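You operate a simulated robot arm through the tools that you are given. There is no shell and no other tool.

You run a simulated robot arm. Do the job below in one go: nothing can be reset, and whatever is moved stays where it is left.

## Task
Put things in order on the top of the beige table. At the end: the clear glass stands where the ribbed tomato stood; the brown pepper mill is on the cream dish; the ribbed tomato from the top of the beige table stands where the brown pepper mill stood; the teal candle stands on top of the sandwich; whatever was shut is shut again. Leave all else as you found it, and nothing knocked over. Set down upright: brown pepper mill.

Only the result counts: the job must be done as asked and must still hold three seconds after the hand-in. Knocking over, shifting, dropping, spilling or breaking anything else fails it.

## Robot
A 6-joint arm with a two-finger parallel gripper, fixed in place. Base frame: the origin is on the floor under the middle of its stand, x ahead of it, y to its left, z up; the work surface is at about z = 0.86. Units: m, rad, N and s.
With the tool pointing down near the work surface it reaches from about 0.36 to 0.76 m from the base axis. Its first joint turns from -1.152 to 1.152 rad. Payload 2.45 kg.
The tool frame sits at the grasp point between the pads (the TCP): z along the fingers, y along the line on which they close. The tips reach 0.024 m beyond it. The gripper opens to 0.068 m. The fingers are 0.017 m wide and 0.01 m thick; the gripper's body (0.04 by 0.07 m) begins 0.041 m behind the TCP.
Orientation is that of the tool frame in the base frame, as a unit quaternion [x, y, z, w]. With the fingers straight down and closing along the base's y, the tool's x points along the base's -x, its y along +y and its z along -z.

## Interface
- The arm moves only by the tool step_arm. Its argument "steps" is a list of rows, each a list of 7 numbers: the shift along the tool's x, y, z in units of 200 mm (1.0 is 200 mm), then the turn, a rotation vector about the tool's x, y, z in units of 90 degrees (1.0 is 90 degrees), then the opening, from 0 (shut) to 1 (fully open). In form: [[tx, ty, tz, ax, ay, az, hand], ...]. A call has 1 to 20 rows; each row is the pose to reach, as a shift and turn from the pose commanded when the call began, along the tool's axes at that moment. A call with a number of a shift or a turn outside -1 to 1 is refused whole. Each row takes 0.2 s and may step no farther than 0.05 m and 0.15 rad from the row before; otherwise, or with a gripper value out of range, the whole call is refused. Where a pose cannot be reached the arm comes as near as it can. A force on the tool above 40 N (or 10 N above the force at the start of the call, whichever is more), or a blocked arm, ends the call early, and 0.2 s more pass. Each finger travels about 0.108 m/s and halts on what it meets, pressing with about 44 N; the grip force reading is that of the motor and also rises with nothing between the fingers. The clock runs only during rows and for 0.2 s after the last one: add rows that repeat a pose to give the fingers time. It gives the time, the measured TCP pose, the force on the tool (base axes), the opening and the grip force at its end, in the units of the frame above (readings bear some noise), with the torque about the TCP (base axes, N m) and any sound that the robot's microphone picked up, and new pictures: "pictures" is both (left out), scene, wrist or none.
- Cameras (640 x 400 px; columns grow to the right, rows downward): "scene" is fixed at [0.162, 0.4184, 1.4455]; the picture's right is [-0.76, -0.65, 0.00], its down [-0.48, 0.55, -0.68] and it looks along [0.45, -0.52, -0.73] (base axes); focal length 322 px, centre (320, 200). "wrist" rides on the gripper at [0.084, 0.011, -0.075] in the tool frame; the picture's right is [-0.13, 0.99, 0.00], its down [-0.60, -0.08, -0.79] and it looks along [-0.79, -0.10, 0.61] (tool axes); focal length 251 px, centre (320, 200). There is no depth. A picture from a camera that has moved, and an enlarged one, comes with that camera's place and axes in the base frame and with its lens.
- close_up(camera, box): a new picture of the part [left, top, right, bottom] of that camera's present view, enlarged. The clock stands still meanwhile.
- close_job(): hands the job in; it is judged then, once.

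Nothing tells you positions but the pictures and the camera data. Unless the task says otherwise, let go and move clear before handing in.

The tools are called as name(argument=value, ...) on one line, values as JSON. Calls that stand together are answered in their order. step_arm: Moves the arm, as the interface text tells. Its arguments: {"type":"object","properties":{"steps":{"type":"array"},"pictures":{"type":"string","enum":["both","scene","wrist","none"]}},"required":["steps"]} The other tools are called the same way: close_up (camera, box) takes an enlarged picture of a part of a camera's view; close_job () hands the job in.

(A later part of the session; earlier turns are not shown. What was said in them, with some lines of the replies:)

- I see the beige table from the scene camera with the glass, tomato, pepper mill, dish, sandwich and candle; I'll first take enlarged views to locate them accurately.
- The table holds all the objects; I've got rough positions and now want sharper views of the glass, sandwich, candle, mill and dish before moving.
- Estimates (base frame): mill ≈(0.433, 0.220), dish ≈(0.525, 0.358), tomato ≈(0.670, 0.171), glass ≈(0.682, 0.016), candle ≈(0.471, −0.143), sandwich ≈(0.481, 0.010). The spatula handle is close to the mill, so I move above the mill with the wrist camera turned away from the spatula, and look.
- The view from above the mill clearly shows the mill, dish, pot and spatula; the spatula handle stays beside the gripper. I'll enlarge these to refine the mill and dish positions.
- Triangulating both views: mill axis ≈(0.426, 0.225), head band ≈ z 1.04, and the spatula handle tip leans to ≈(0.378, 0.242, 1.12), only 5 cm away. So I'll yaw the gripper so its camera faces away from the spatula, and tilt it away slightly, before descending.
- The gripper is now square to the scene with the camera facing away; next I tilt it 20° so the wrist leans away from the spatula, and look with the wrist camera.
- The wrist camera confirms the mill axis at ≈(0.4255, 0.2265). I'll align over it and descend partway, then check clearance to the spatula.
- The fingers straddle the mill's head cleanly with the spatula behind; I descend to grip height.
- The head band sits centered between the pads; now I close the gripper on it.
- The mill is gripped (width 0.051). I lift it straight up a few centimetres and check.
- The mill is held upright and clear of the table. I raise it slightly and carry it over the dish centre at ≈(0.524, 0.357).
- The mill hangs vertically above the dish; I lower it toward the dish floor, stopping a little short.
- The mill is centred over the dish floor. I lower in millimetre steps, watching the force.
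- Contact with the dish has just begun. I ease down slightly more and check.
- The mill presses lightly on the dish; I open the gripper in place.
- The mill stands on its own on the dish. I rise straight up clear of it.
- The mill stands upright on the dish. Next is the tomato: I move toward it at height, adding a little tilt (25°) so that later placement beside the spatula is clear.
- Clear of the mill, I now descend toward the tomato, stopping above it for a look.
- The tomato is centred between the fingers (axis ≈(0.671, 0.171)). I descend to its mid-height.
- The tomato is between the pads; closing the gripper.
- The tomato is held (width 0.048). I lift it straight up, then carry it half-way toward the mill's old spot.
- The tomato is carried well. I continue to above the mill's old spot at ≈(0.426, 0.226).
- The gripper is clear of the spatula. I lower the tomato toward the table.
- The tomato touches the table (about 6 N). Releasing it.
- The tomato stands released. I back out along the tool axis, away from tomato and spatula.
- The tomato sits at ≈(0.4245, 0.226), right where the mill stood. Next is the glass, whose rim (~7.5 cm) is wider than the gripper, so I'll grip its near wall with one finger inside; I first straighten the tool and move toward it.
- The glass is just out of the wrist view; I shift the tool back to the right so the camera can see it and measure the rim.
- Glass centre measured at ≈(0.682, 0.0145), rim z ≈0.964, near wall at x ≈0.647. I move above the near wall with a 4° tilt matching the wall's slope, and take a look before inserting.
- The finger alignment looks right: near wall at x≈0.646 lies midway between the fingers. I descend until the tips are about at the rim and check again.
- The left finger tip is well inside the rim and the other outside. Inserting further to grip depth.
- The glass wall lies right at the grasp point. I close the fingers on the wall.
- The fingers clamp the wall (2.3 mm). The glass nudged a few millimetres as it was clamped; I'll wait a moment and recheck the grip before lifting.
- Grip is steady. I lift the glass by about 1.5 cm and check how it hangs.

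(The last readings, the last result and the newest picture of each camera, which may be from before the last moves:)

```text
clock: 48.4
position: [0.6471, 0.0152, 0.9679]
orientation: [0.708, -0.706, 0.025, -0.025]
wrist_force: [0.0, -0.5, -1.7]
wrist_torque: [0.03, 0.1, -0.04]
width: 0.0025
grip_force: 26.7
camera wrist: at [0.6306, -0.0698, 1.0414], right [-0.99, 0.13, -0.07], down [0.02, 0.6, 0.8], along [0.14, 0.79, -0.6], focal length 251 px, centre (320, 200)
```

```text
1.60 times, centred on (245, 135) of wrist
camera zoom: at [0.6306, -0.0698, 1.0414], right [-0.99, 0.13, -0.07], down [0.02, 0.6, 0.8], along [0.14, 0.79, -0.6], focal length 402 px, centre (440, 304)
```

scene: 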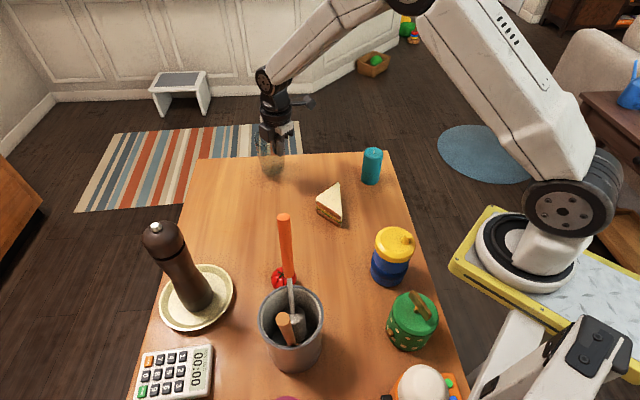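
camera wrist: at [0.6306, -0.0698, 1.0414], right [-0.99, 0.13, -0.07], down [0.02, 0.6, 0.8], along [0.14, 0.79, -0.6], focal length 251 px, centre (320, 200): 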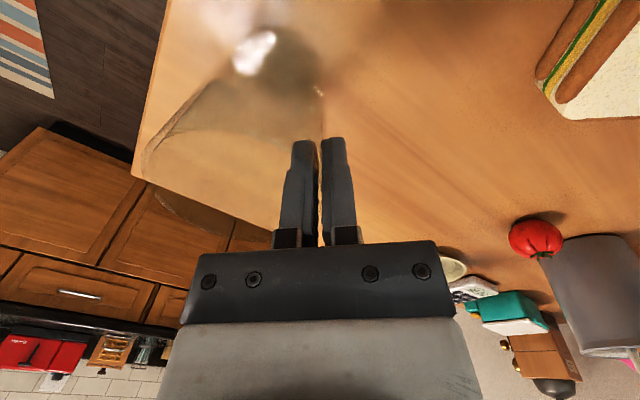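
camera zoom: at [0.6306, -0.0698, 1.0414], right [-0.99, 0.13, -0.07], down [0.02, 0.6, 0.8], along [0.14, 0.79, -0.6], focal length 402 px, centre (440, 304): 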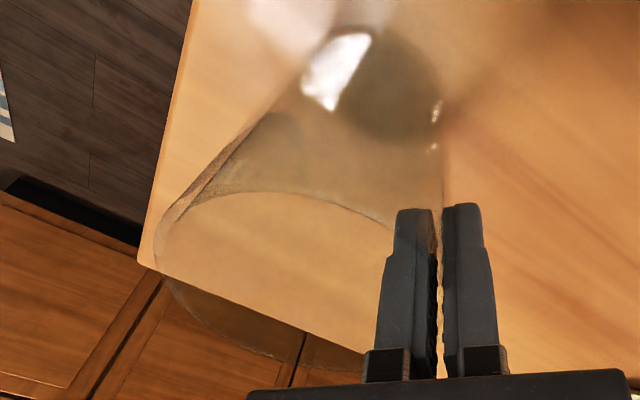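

The glass lifts cleanly (≈1.8 N) and hangs still. I raise it slightly more and carry it left to the tomato's old spot at (0.671, 0.171).

step_arm(steps=[[0, -0.0035, -0.05, 0, 0, 0, 0], [0, -0.007, -0.0998, 0, 0, 0, 0], [-0.08, -0.002, -0.1, 0, 0, 0, 0], [-0.16, 0.003, -0.1005, 0, 0, 0, 0], [-0.24, 0.008, -0.101, 0, 0, 0, 0], [-0.32, 0.013, -0.1013, 0, 0, 0, 0], [-0.4, 0.018, -0.1016, 0, 0, 0, 0], [-0.48, 0.023, -0.102, 0, 0, 0, 0], [-0.56, 0.028, -0.1023, 0, 0, 0, 0], [-0.64, 0.033, -0.1027, 0, 0, 0, 0], [-0.72, 0.038, -0.103, 0, 0, 0, 0], [-0.8025, 0.0429, -0.1033, 0, 0, 0, 0], [-0.8025, 0.0429, -0.1033, 0, 0, 0, 0]])

close_up(camera="scene", box=[180, 120, 280, 240])

close_up(camera="wrist", box=[130, 10, 360, 260])

```text
clock: 51.2
position: [0.6366, 0.1747, 0.9894]
orientation: [0.707, -0.706, 0.025, -0.026]
wrist_force: [-0.5, 0.3, -1.5]
wrist_torque: [0.01, 0.05, 0.0]
width: 0.0025
grip_force: 26.5
camera wrist: at [0.6207, 0.0911, 1.0618], right [-0.99, 0.13, -0.07], down [0.02, 0.6, 0.8], along [0.14, 0.79, -0.6], focal length 251 px, centre (320, 200)
```

scene: 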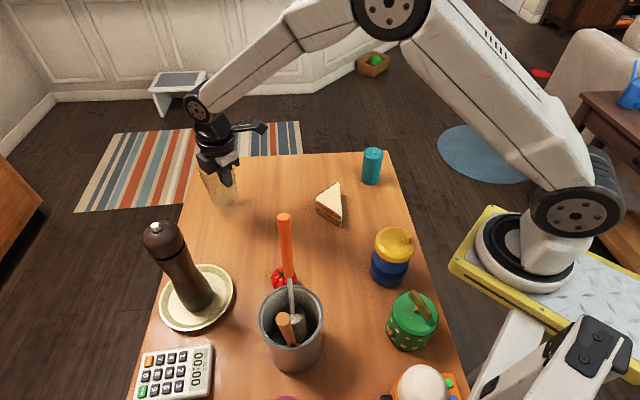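
wrist: 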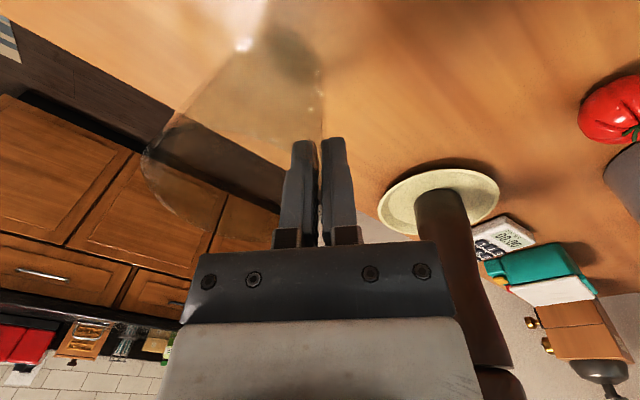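

```text
3.33 times, centred on (230, 180) of scene
camera zoom: at [0.162, 0.4184, 1.4455], right [-0.76, -0.65, 0.0], down [-0.48, 0.55, -0.68], along [0.45, -0.52, -0.73], focal length 1073 px, centre (620, 267)
```

zoom: 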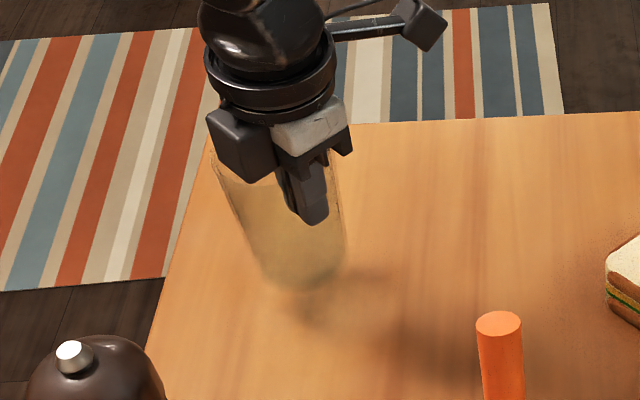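

```text
1.60 times, centred on (245, 135) of wrist
camera zoom: at [0.6207, 0.0911, 1.0618], right [-0.99, 0.13, -0.07], down [0.02, 0.6, 0.8], along [0.14, 0.79, -0.6], focal length 402 px, centre (440, 304)
```

zoom: 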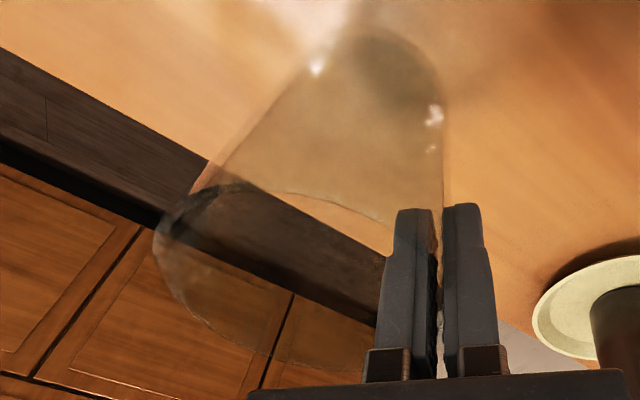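

The glass hangs at ≈(0.673, 0.171), right above the tomato's old spot. I lower it until just above the table.

step_arm(steps=[[0, 0.0027, 0.039, 0, 0, 0, 0], [0, 0.0054, 0.077, 0, 0, 0, 0], [0, 0.0081, 0.116, 0, 0, 0, 0], [0, 0.0108, 0.1546, 0, 0, 0, 0], [0, 0.0108, 0.1546, 0, 0, 0, 0]], pictures="none")

close_up(camera="scene", box=[190, 140, 270, 240])

```text
clock: 52.4
position: [0.6364, 0.1751, 0.9568]
orientation: [0.707, -0.706, 0.025, -0.025]
wrist_force: [-0.2, 0.5, -3.0]
wrist_torque: [0.0, 0.08, -0.02]
width: 0.0027
grip_force: 27.0
```

```text
4.00 times, centred on (230, 190) of scene
camera zoom: at [0.162, 0.4184, 1.4455], right [-0.76, -0.65, 0.0], down [-0.48, 0.55, -0.68], along [0.45, -0.52, -0.73], focal length 1288 px, centre (680, 240)
```

zoom: 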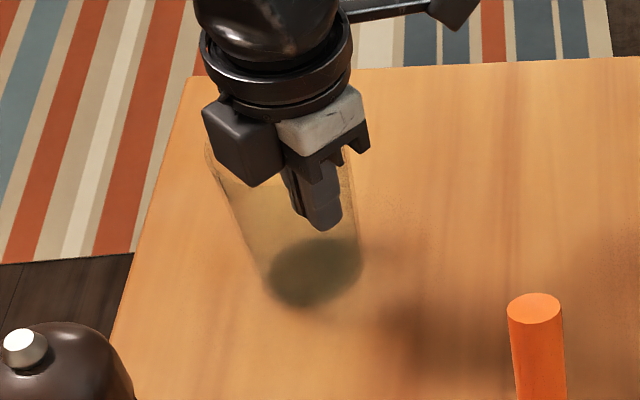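

Nearly down. I continue in millimetre steps while watching the force.

step_arm(steps=[[0, 0.0003, 0.005, 0, 0, 0, 0], [0, 0.0007, 0.01, 0, 0, 0, 0], [0, 0.0007, 0.01, 0, 0, 0, 0]], pictures="none")

```text
clock: 53.2
position: [0.6366, 0.1743, 0.9546]
orientation: [0.708, -0.706, 0.025, -0.025]
wrist_force: [-0.2, 0.0, -1.9]
wrist_torque: [0.02, 0.07, -0.03]
width: 0.0024
grip_force: 27.0
```

step_arm(steps=[[0, 0.0003, 0.005, 0, 0, 0, 0], [0, 0.0007, 0.01, 0, 0, 0, 0], [0, 0.0007, 0.01, 0, 0, 0, 0]], pictures="none")

```text
clock: 54.0
position: [0.6359, 0.1743, 0.9534]
orientation: [-0.706, 0.707, -0.025, 0.025]
wrist_force: [-1.6, -0.9, 1.0]
wrist_torque: [-0.14, 0.13, -0.02]
width: 0.0022
grip_force: 26.5
```

The base touches the table. I release the glass by opening the fingers slowly.

step_arm(steps=[[0, 0, 0, 0, 0, 0, 0.08], [0, 0, 0, 0, 0, 0, 0.2], [0, 0, 0, 0, 0, 0, 0.4], [0, 0, 0, 0, 0, 0, 0.7], [0, 0, 0, 0, 0, 0, 0.9], [0, 0, 0, 0, 0, 0, 0.9]])

close_up(camera="scene", box=[190, 140, 270, 240])

close_up(camera="wrist", box=[130, 10, 450, 260])

```text
clock: 55.4
position: [0.637, 0.1756, 0.9531]
orientation: [0.707, -0.706, 0.025, -0.026]
wrist_force: [-0.4, -0.5, 0.1]
wrist_torque: [0.0, 0.03, 0.0]
width: 0.0613
grip_force: 0.1
camera wrist: at [0.6207, 0.0907, 1.0267], right [-0.99, 0.13, -0.07], down [0.02, 0.6, 0.8], along [0.14, 0.79, -0.6], focal length 251 px, centre (320, 200)
```

scene: 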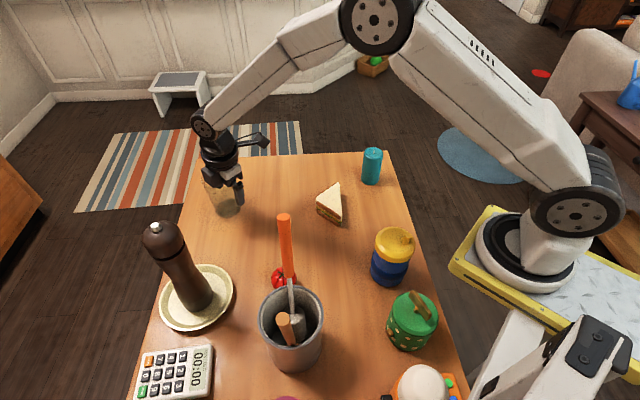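
wrist: 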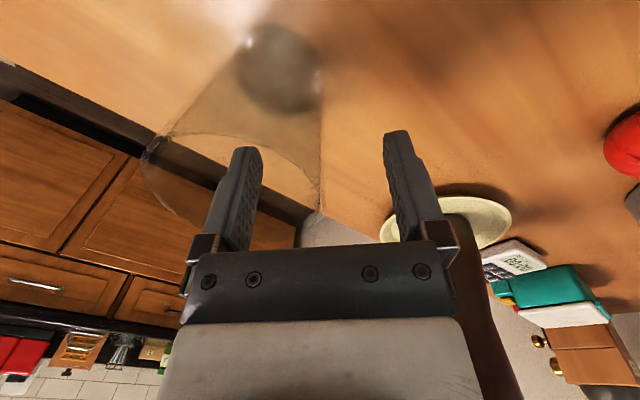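

```text
4.00 times, centred on (230, 190) of scene
camera zoom: at [0.162, 0.4184, 1.4455], right [-0.76, -0.65, 0.0], down [-0.48, 0.55, -0.68], along [0.45, -0.52, -0.73], focal length 1288 px, centre (680, 240)
```

zoom: 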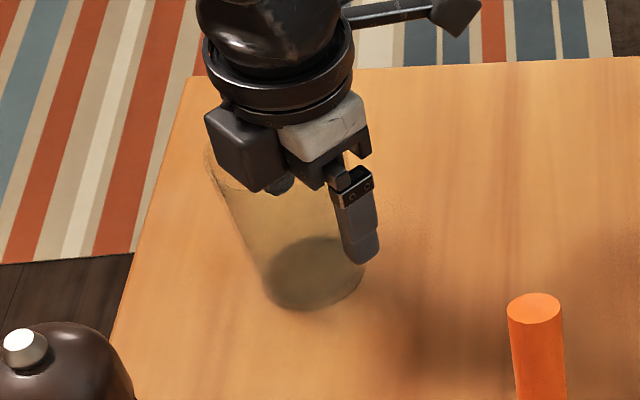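

```text
1.60 times, centred on (290, 135) of wrist
camera zoom: at [0.6207, 0.0907, 1.0267], right [-0.99, 0.13, -0.07], down [0.02, 0.6, 0.8], along [0.14, 0.79, -0.6], focal length 402 px, centre (368, 304)
```

zoom: 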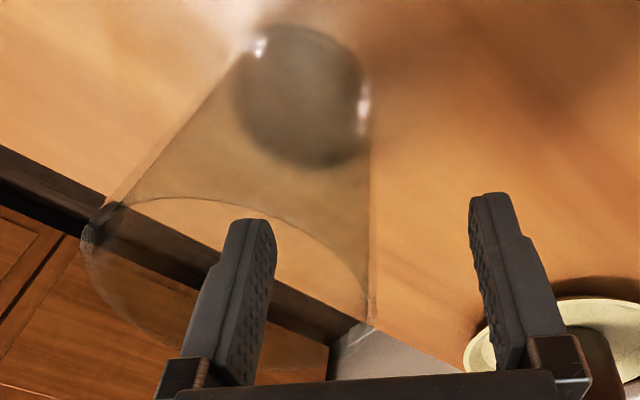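

The glass stands free. I withdraw straight up.

step_arm(steps=[[0, -0.0035, -0.05, 0, 0, 0, 0.9], [0, -0.007, -0.1, 0, 0, 0, 0.9], [0, -0.0122, -0.175, 0, 0, 0, 0.9], [0, -0.0175, -0.25, 0, 0, 0, 0.9], [0, -0.0262, -0.375, 0, 0, 0, 0.9], [0, -0.0349, -0.5, 0, 0, 0, 0.9], [0, -0.0454, -0.65, 0, 0, 0, 0.9], [0, -0.0454, -0.65, 0, 0, 0, 0.9]])

close_up(camera="scene", box=[180, 130, 280, 240])

close_up(camera="wrist", box=[180, 0, 420, 200])

```text
clock: 57.2
position: [0.6358, 0.1738, 1.0829]
orientation: [0.708, -0.705, 0.026, -0.025]
wrist_force: [-1.3, 0.0, 0.9]
wrist_torque: [0.0, 0.0, 0.03]
width: 0.0615
grip_force: 0.1
camera wrist: at [0.6204, 0.0901, 1.1566], right [-0.99, 0.13, -0.07], down [0.02, 0.6, 0.8], along [0.14, 0.79, -0.6], focal length 251 px, centre (320, 200)
```

scene: 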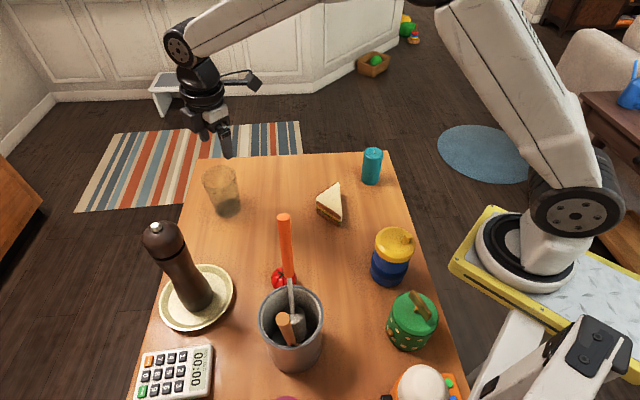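
wrist: 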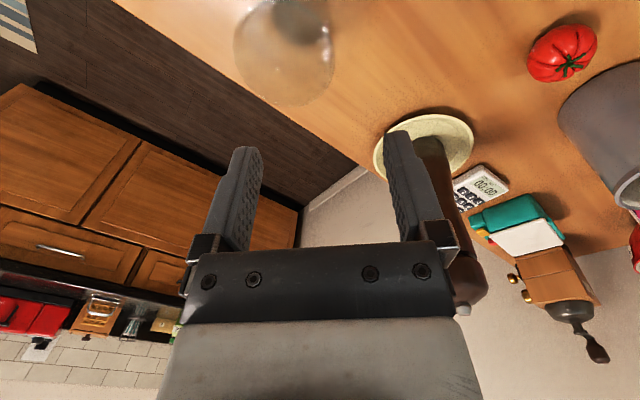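

```text
3.64 times, centred on (230, 185) of scene
camera zoom: at [0.162, 0.4184, 1.4455], right [-0.76, -0.65, 0.0], down [-0.48, 0.55, -0.68], along [0.45, -0.52, -0.73], focal length 1170 px, centre (647, 254)
```

zoom: 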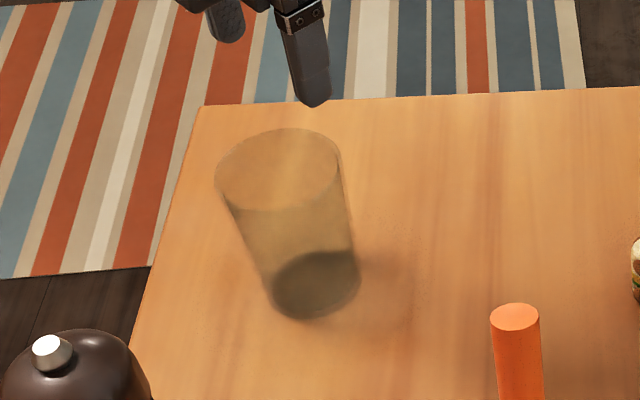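

```text
2.00 times, centred on (300, 100) of wrist
camera zoom: at [0.6204, 0.0901, 1.1566], right [-0.99, 0.13, -0.07], down [0.02, 0.6, 0.8], along [0.14, 0.79, -0.6], focal length 503 px, centre (360, 400)
```

zoom: 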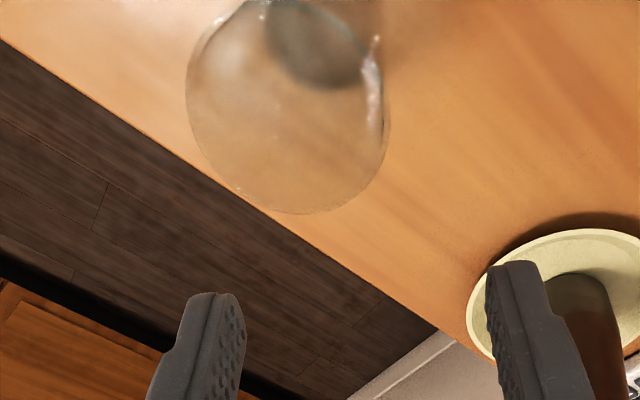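

The glass is at ≈(0.670, 0.170), where the tomato was. Now the candle: I straighten the tool and travel over toward it at safe height.

step_arm(steps=[[0.16, 0.08, -0.0056, -0.009, 0, 0, 1], [0.32, 0.16, -0.0112, -0.018, 0, 0, 1], [0.48, 0.24, -0.0168, -0.027, 0, 0, 1], [0.64, 0.32, -0.0223, -0.036, 0, 0, 1], [0.8, 0.399, -0.0279, -0.0444, 0, 0, 1], [0.8, 0.399, -0.0279, -0.0444, 0, 0, 1]], pictures="none")

step_arm(steps=[[0.16, 0.088, 0.03, 0, 0, 0, 1], [0.32, 0.175, 0.06, 0, 0, 0, 1], [0.48, 0.263, 0.09, 0, 0, 0, 1], [0.64, 0.351, 0.12, 0, 0, 0, 1], [0.7875, 0.4315, 0.16, 0, 0, 0, 1], [0.7875, 0.4315, 0.16, 0, 0, 0, 1]])

close_up(camera="wrist", box=[180, 0, 460, 180])

close_up(camera="scene", box=[300, 110, 420, 240])

```text
clock: 58.6
position: [0.5566, 0.0132, 1.083]
orientation: [0.708, -0.706, 0.0, 0.0]
wrist_force: [-0.5, -0.4, -0.6]
wrist_torque: [-0.03, 0.0, 0.02]
width: 0.068
grip_force: 0.0
```

```text
clock: 60.0
position: [0.4698, -0.143, 1.0515]
orientation: [0.707, -0.707, 0.0, 0.0]
wrist_force: [-0.7, -0.4, 1.0]
wrist_torque: [-0.02, 0.0, -0.01]
width: 0.068
grip_force: 0.1
camera wrist: at [0.4584, -0.2274, 1.1254], right [-0.99, 0.13, 0.0], down [0.08, 0.6, 0.79], along [0.1, 0.79, -0.61], focal length 251 px, centre (320, 200)
```

scene: 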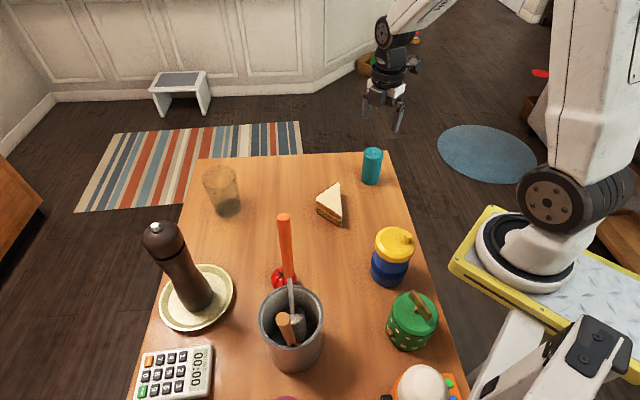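
wrist: 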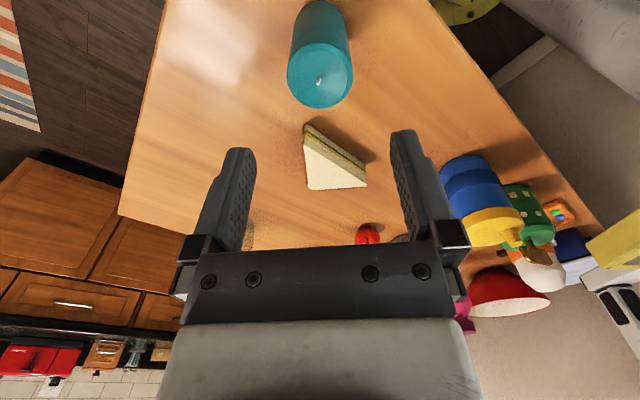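

```text
2.22 times, centred on (320, 90) of wrist
camera zoom: at [0.4584, -0.2274, 1.1254], right [-0.99, 0.13, 0.0], down [0.08, 0.6, 0.79], along [0.1, 0.79, -0.61], focal length 559 px, centre (320, 444)
```

zoom: 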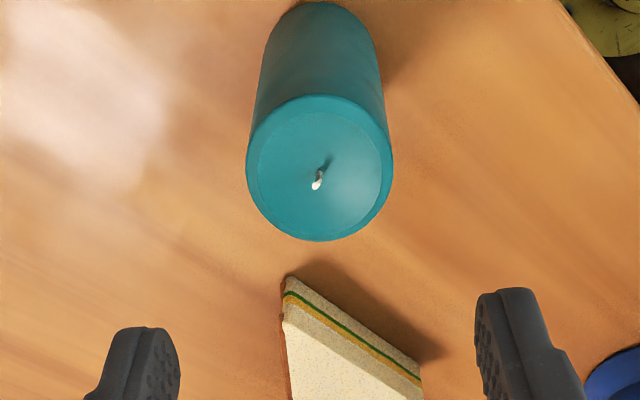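

```text
3.08 times, centred on (360, 175) of scene
camera zoom: at [0.162, 0.4184, 1.4455], right [-0.76, -0.65, 0.0], down [-0.48, 0.55, -0.68], along [0.45, -0.52, -0.73], focal length 990 px, centre (197, 277)
```

zoom: 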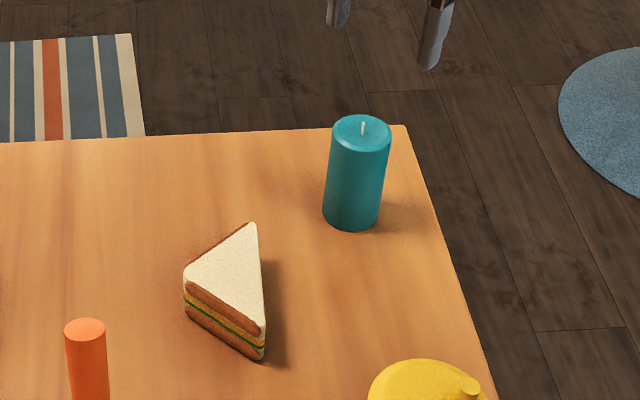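

The candle top centre is at ≈(0.4705, −0.140, 0.947). I descend around its upper half.

step_arm(steps=[[-0.0125, 0.0025, 0.12, 0, 0, 0, 1], [-0.0125, 0.0025, 0.24, 0, 0, 0, 1], [-0.0125, 0.0025, 0.34, 0, 0, 0, 1], [-0.0125, 0.0025, 0.44, 0, 0, 0, 1], [-0.0125, 0.0025, 0.54, 0, 0, 0, 1], [-0.0125, 0.0025, 0.6265, 0, 0, 0, 1], [-0.0125, 0.0025, 0.6265, 0, 0, 0, 1]])

close_up(camera="scene", box=[300, 90, 440, 240])

```text
clock: 61.6
position: [0.4709, -0.1398, 0.9241]
orientation: [0.708, -0.706, 0.001, -0.001]
wrist_force: [-0.2, 0.4, -0.3]
wrist_torque: [0.02, 0.02, 0.01]
width: 0.068
grip_force: 0.0
camera wrist: at [0.4601, -0.224, 0.9996], right [-0.99, 0.13, 0.0], down [0.08, 0.6, 0.79], along [0.1, 0.79, -0.61], focal length 251 px, centre (320, 200)
```

scene: 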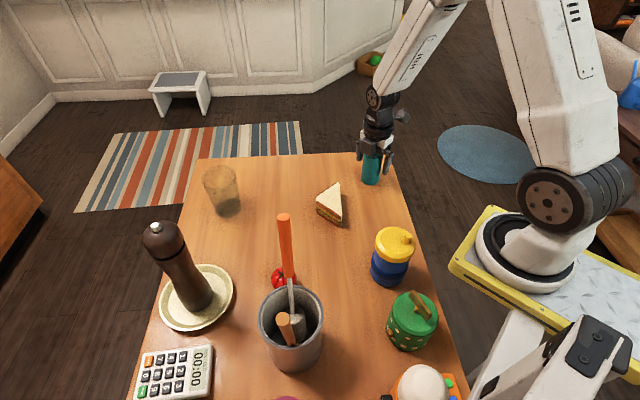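
wrist: 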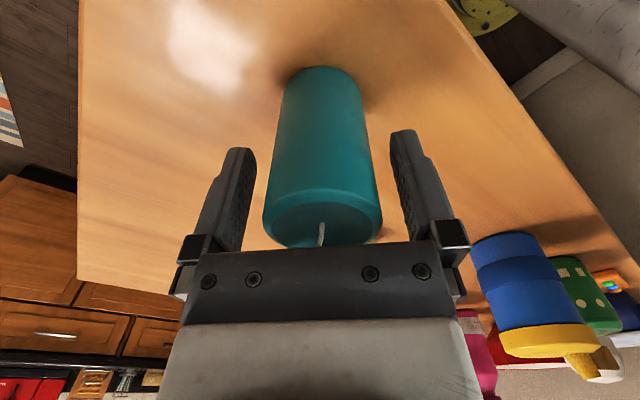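

```text
2.67 times, centred on (370, 165) of scene
camera zoom: at [0.162, 0.4184, 1.4455], right [-0.76, -0.65, 0.0], down [-0.48, 0.55, -0.68], along [0.45, -0.52, -0.73], focal length 858 px, centre (187, 293)
```

zoom: 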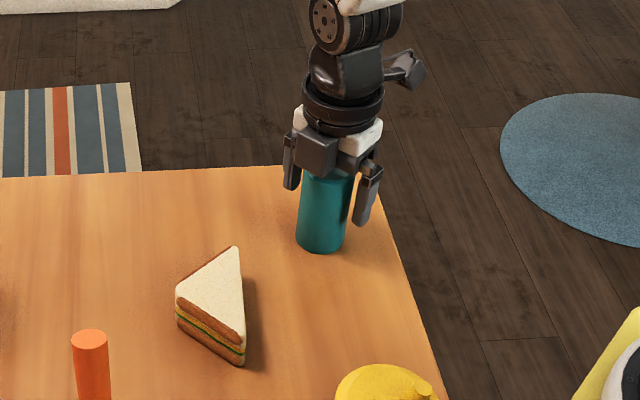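

The candle is centred between the pads; closing.

step_arm(steps=[[0, 0, 0, 0, 0, 0, 0.72], [0, 0, 0, 0, 0, 0, 0], [0, 0, 0, 0, 0, 0, 0], [0, 0, 0, 0, 0, 0, 0]], pictures="wrist")

```text
clock: 62.6
position: [0.4708, -0.1407, 0.9263]
orientation: [0.708, -0.706, 0.0, 0.0]
wrist_force: [0.2, -0.6, -0.1]
wrist_torque: [-0.01, 0.01, -0.01]
width: 0.0467
grip_force: 43.9
camera wrist: at [0.46, -0.224, 0.9998], right [-0.99, 0.13, 0.0], down [0.08, 0.6, 0.79], along [0.1, 0.79, -0.61], focal length 251 px, centre (320, 200)
```

wrist: 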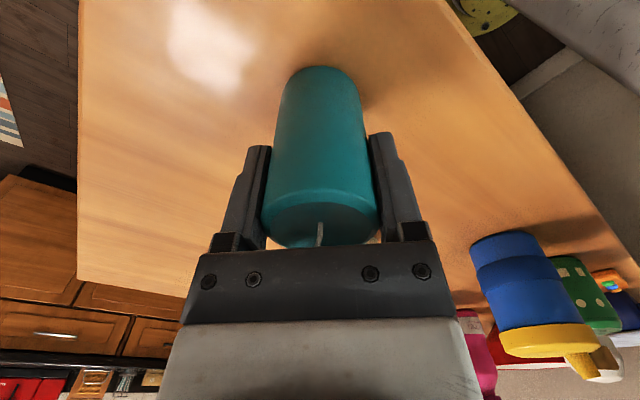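

The candle is gripped. I lift it 8 cm and carry it over the sandwich centre at ≈(0.482, 0.0095).

step_arm(steps=[[0, 0, -0.08, 0, 0, 0, 0], [0, 0, -0.16, 0, 0, 0, 0], [0, 0, -0.24, 0, 0, 0, 0], [0, 0, -0.32, 0, 0, 0, 0], [0, 0, -0.4, 0, 0, 0, 0], [-0.1, -0.0077, -0.4, 0, 0, 0, 0], [-0.2, -0.0154, -0.4, 0, 0, 0, 0], [-0.3, -0.0231, -0.4, 0, 0, 0, 0], [-0.4, -0.0308, -0.4, 0, 0, 0, 0], [-0.5, -0.0385, -0.4, 0, 0, 0, 0], [-0.6, -0.0462, -0.4, 0, 0, 0, 0], [-0.7, -0.0538, -0.4, 0, 0, 0, 0], [-0.7475, -0.0575, -0.4, 0, 0, 0, 0], [-0.7475, -0.0575, -0.4, 0, 0, 0, 0]])

close_up(camera="scene", box=[270, 100, 400, 250])

close_up(camera="wrist", box=[180, 0, 460, 260])

```text
clock: 65.6
position: [0.4825, 0.01, 1.0065]
orientation: [0.707, -0.707, 0.001, 0.0]
wrist_force: [-0.1, 0.5, -1.6]
wrist_torque: [0.0, 0.02, 0.01]
width: 0.0467
grip_force: 43.3
camera wrist: at [0.4707, -0.0748, 1.0806], right [-0.99, 0.13, 0.0], down [0.08, 0.6, 0.79], along [0.1, 0.79, -0.61], focal length 251 px, centre (320, 200)
```

scene: 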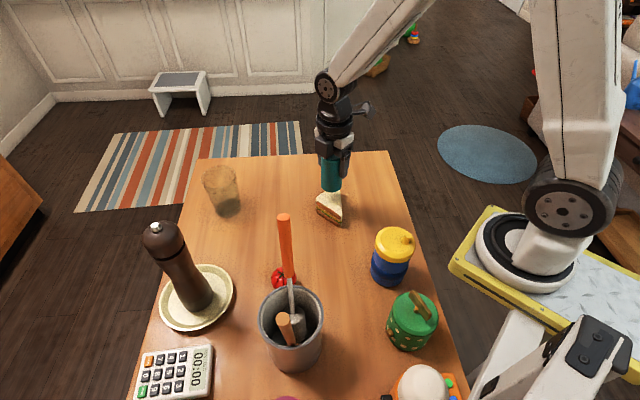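
wrist: 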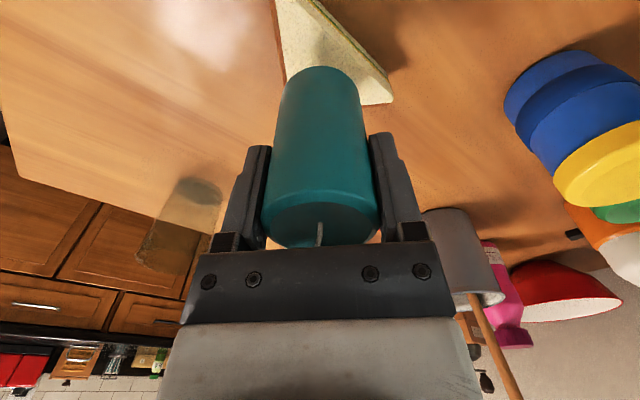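

```text
2.67 times, centred on (335, 175) of scene
camera zoom: at [0.162, 0.4184, 1.4455], right [-0.76, -0.65, 0.0], down [-0.48, 0.55, -0.68], along [0.45, -0.52, -0.73], focal length 858 px, centre (280, 267)
```

zoom: 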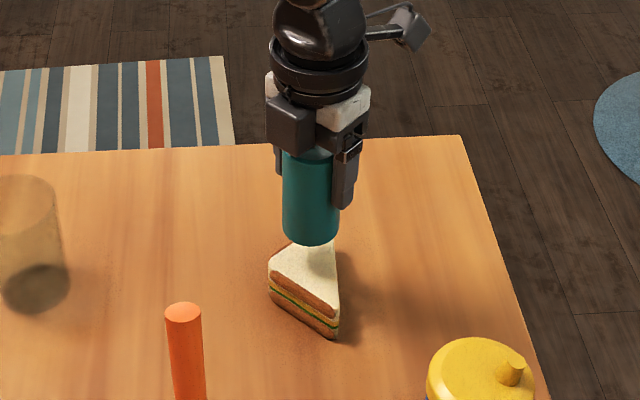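

```text
1.54 times, centred on (320, 130) of wrist
camera zoom: at [0.4707, -0.0748, 1.0806], right [-0.99, 0.13, 0.0], down [0.08, 0.6, 0.79], along [0.1, 0.79, -0.61], focal length 387 px, centre (320, 308)
```

zoom: 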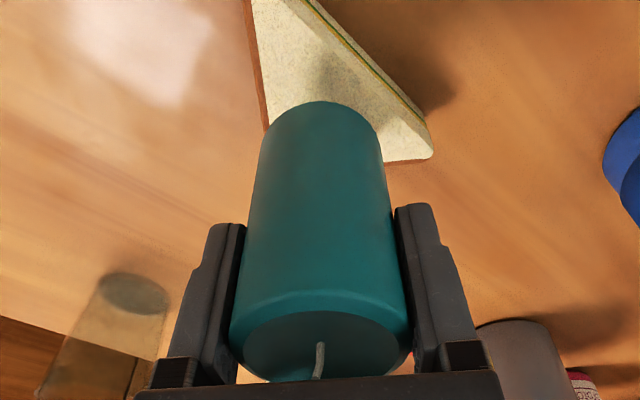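

The candle hangs right over the sandwich centroid. I lower it close to the top surface.

step_arm(steps=[[0, 0.0, 0.05, 0, 0, 0, 0], [0, 0, 0.1, 0, 0, 0, 0], [0, 0, 0.15, 0, 0, 0, 0], [0, 0, 0.175, 0, 0, 0, 0], [0, 0, 0.175, 0, 0, 0, 0]], pictures="none")

close_up(camera="scene", box=[290, 130, 380, 240])

close_up(camera="wrist", box=[180, 0, 460, 260])

```text
clock: 66.8
position: [0.482, 0.0088, 0.9717]
orientation: [0.708, -0.707, 0.001, -0.001]
wrist_force: [-0.4, 0.4, -1.4]
wrist_torque: [-0.02, 0.02, 0.0]
width: 0.0467
grip_force: 44.4
```

```text
3.64 times, centred on (335, 185) of scene
camera zoom: at [0.162, 0.4184, 1.4455], right [-0.76, -0.65, 0.0], down [-0.48, 0.55, -0.68], along [0.45, -0.52, -0.73], focal length 1170 px, centre (266, 254)
```

zoom: 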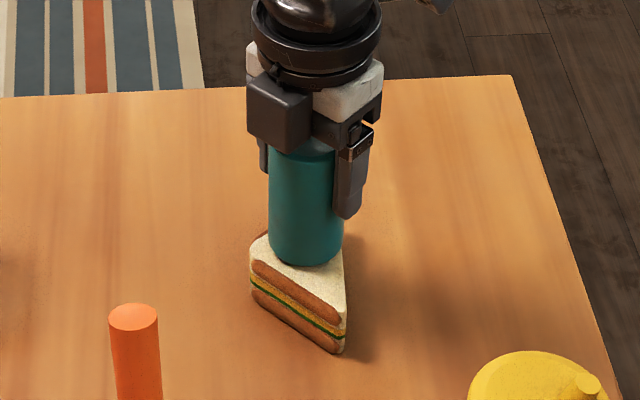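

```text
1.54 times, centred on (320, 130) of wrist
camera zoom: at [0.471, -0.0751, 1.0454], right [-0.99, 0.13, 0.0], down [0.08, 0.6, 0.79], along [0.1, 0.79, -0.61], focal length 387 px, centre (320, 308)
```

zoom: 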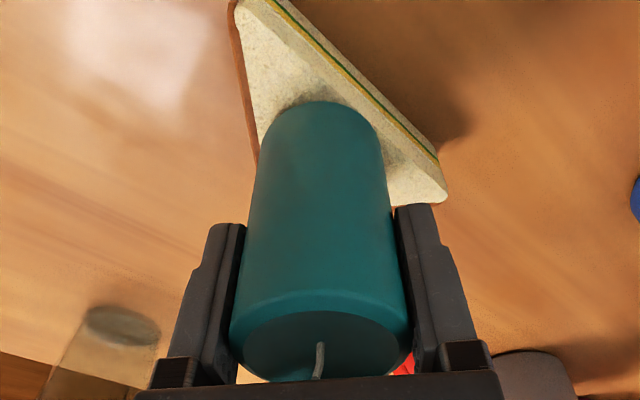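

The candle is centred on the top face. I lower it in millimetre steps until contact.

step_arm(steps=[[0, 0, 0.005, 0, 0, 0, 0], [0, 0, 0.01, 0, 0, 0, 0], [0, 0, 0.015, 0, 0, 0, 0], [0, 0, 0.02, 0, 0, 0, 0], [0, 0, 0.02, 0, 0, 0, 0]], pictures="none")

```text
clock: 68.0
position: [0.4804, 0.0092, 0.9679]
orientation: [0.708, -0.707, 0.0, -0.001]
wrist_force: [-0.5, -1.1, 6.7]
wrist_torque: [-0.02, 0.17, 0.0]
width: 0.0466
grip_force: 44.3
```

Contact made (~8 N). I ease up half a millimetre and release.

step_arm(steps=[[0, 0, -0.0025, 0, 0, 0, 0], [0, 0, -0.0025, 0, 0, 0, 0]], pictures="none")

```text
clock: 68.6
position: [0.4816, 0.0091, 0.9675]
orientation: [-0.707, 0.707, -0.001, 0.001]
wrist_force: [1.1, -0.2, -0.4]
wrist_torque: [0.0, 0.0, -0.01]
width: 0.0465
grip_force: 44.1
```

step_arm(steps=[[0, 0, 0, 0, 0, 0, 0.72], [0, 0, 0, 0, 0, 0, 0.8], [0, 0, 0, 0, 0, 0, 1], [0, 0, 0, 0, 0, 0, 1], [0, 0, 0, 0, 0, 0, 1]])

close_up(camera="scene", box=[290, 130, 380, 240])

```text
clock: 69.8
position: [0.4816, 0.0092, 0.9683]
orientation: [0.708, -0.706, 0.001, -0.001]
wrist_force: [0.1, 0.2, 0.1]
wrist_torque: [0.0, 0.02, 0.0]
width: 0.068
grip_force: 0.0
camera wrist: at [0.4707, -0.0748, 1.042], right [-0.99, 0.13, 0.0], down [0.08, 0.6, 0.79], along [0.1, 0.79, -0.61], focal length 251 px, centre (320, 200)
```

scene: 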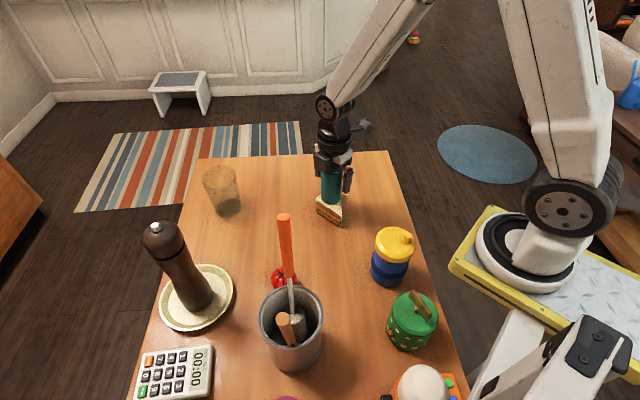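
wrist: 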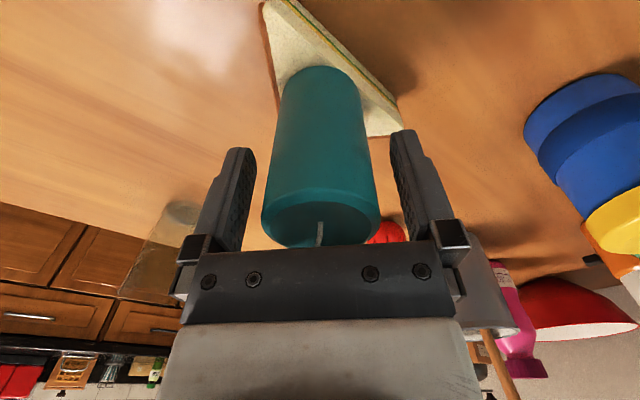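

```text
3.64 times, centred on (335, 185) of scene
camera zoom: at [0.162, 0.4184, 1.4455], right [-0.76, -0.65, 0.0], down [-0.48, 0.55, -0.68], along [0.45, -0.52, -0.73], focal length 1170 px, centre (266, 254)
```

zoom: 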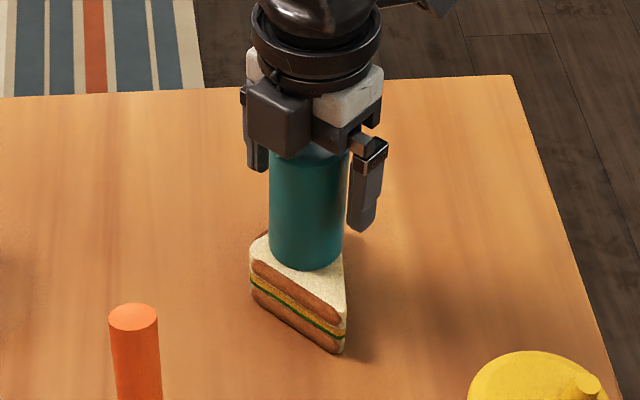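

The candle stands on the sandwich. I withdraw straight up, then check the whole scene.

step_arm(steps=[[0, 0, -0.05, 0, 0, 0, 1], [0, 0, -0.1, 0, 0, 0, 1], [0, 0, -0.2, 0, 0, 0, 1], [0, 0, -0.3, 0, 0, 0, 1], [0, 0, -0.4, 0, 0, 0, 1], [0, 0, -0.5, 0, 0, 0, 1], [0, 0, -0.6, 0, 0, 0, 1], [0, 0, -0.75, 0, 0, 0, 1], [0, 0, -0.9, 0, 0, 0, 1], [0, 0, -0.9, 0, 0, 0, 1], [0, 0, -0.9, 0, 0, 0, 1]])

close_up(camera="scene", box=[180, 120, 430, 250])

close_up(camera="scene", box=[120, 200, 460, 400])

close_up(camera="wrist", box=[180, 0, 460, 180])

```text
clock: 72.2
position: [0.4812, 0.0086, 1.1475]
orientation: [0.707, -0.707, 0.0, -0.001]
wrist_force: [-0.5, 0.0, 0.0]
wrist_torque: [-0.03, 0.01, 0.0]
width: 0.0679
grip_force: 0.0
camera wrist: at [0.4706, -0.0754, 1.2219], right [-0.99, 0.13, 0.0], down [0.08, 0.6, 0.79], along [0.1, 0.79, -0.61], focal length 251 px, centre (320, 200)
```

scene: 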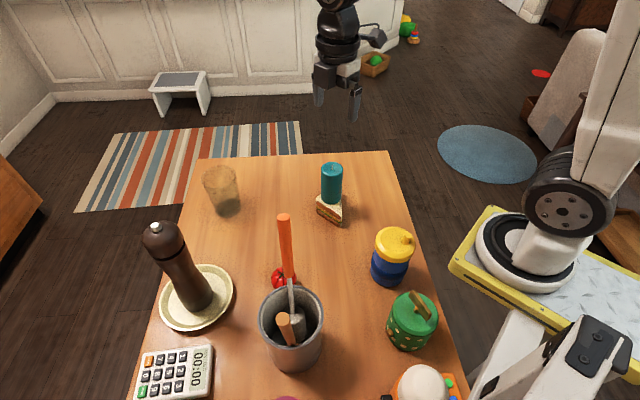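
wrist: 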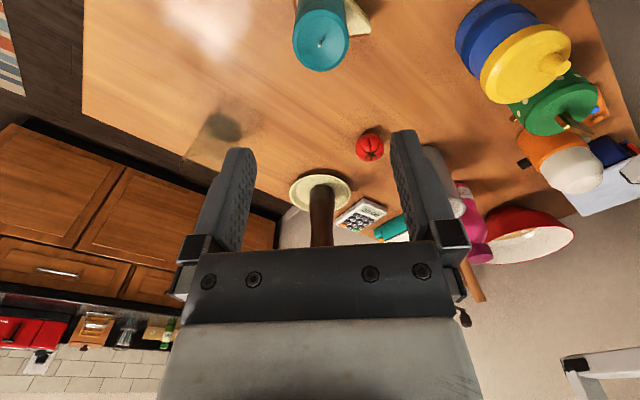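

```text
2.56 times, centred on (305, 185) of scene
camera zoom: at [0.162, 0.4184, 1.4455], right [-0.76, -0.65, 0.0], down [-0.48, 0.55, -0.68], along [0.45, -0.52, -0.73], focal length 824 px, centre (358, 238)
```

zoom: 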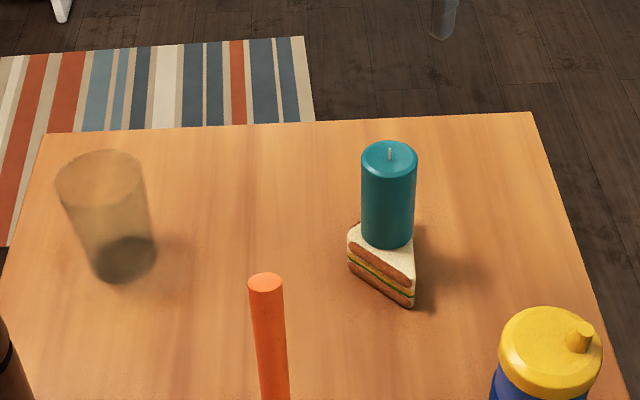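

```text
1.88 times, centred on (290, 300) of scene
camera zoom: at [0.162, 0.4184, 1.4455], right [-0.76, -0.65, 0.0], down [-0.48, 0.55, -0.68], along [0.45, -0.52, -0.73], focal length 606 px, centre (376, 12)
```

zoom: 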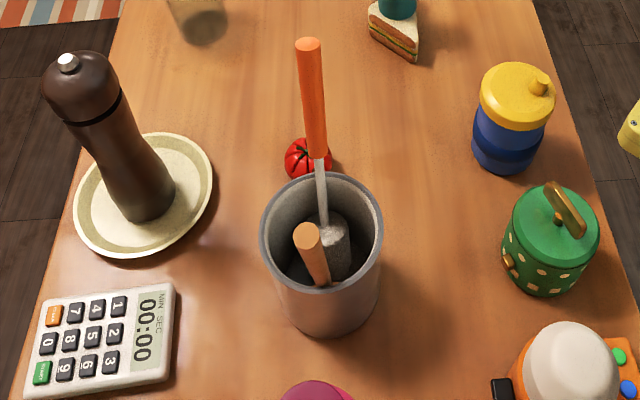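

```text
2.22 times, centred on (320, 90) of wrist
camera zoom: at [0.4706, -0.0754, 1.2219], right [-0.99, 0.13, 0.0], down [0.08, 0.6, 0.79], along [0.1, 0.79, -0.61], focal length 559 px, centre (320, 444)
```

zoom: 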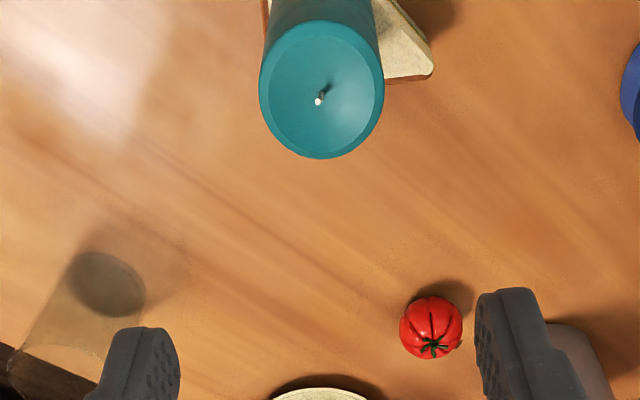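

All goals look met: mill upright on the dish, tomato at the mill's old spot, glass at the tomato's old spot, candle standing on the sandwich; everything else is undisturbed and the arm is clear. I hand the job in.

close_job()

```text
The job is handed in.
```

I finished the rearrangement and handed the job in. Before that I checked the final pictures, and nothing had been knocked over. Positions below are my measurements from the camera pictures.

| Item | Where it is now | How it compares |
|---|---|---|
| Brown pepper mill | Upright on the cream dish | Near the middle of the dish, standing freely |
| Ribbed tomato | About (0.4245, 0.226) | Within a few millimetres of where the mill stood |
| Clear glass | About (0.670, 0.170) | Within a few millimetres of where the tomato stood |
| Teal candle | Standing on top of the sandwich | Close to the middle of the sandwich's top |

Nothing shut had to be opened. The spatula, pot, dish and the other items look the same as at the start. The gripper is open and raised clear of the table.

The glass rim was wider than the gripper opens, so I carried it by one wall with a finger inside the rim. It shifted a few millimetres as I gripped it but stood upright after I let go.
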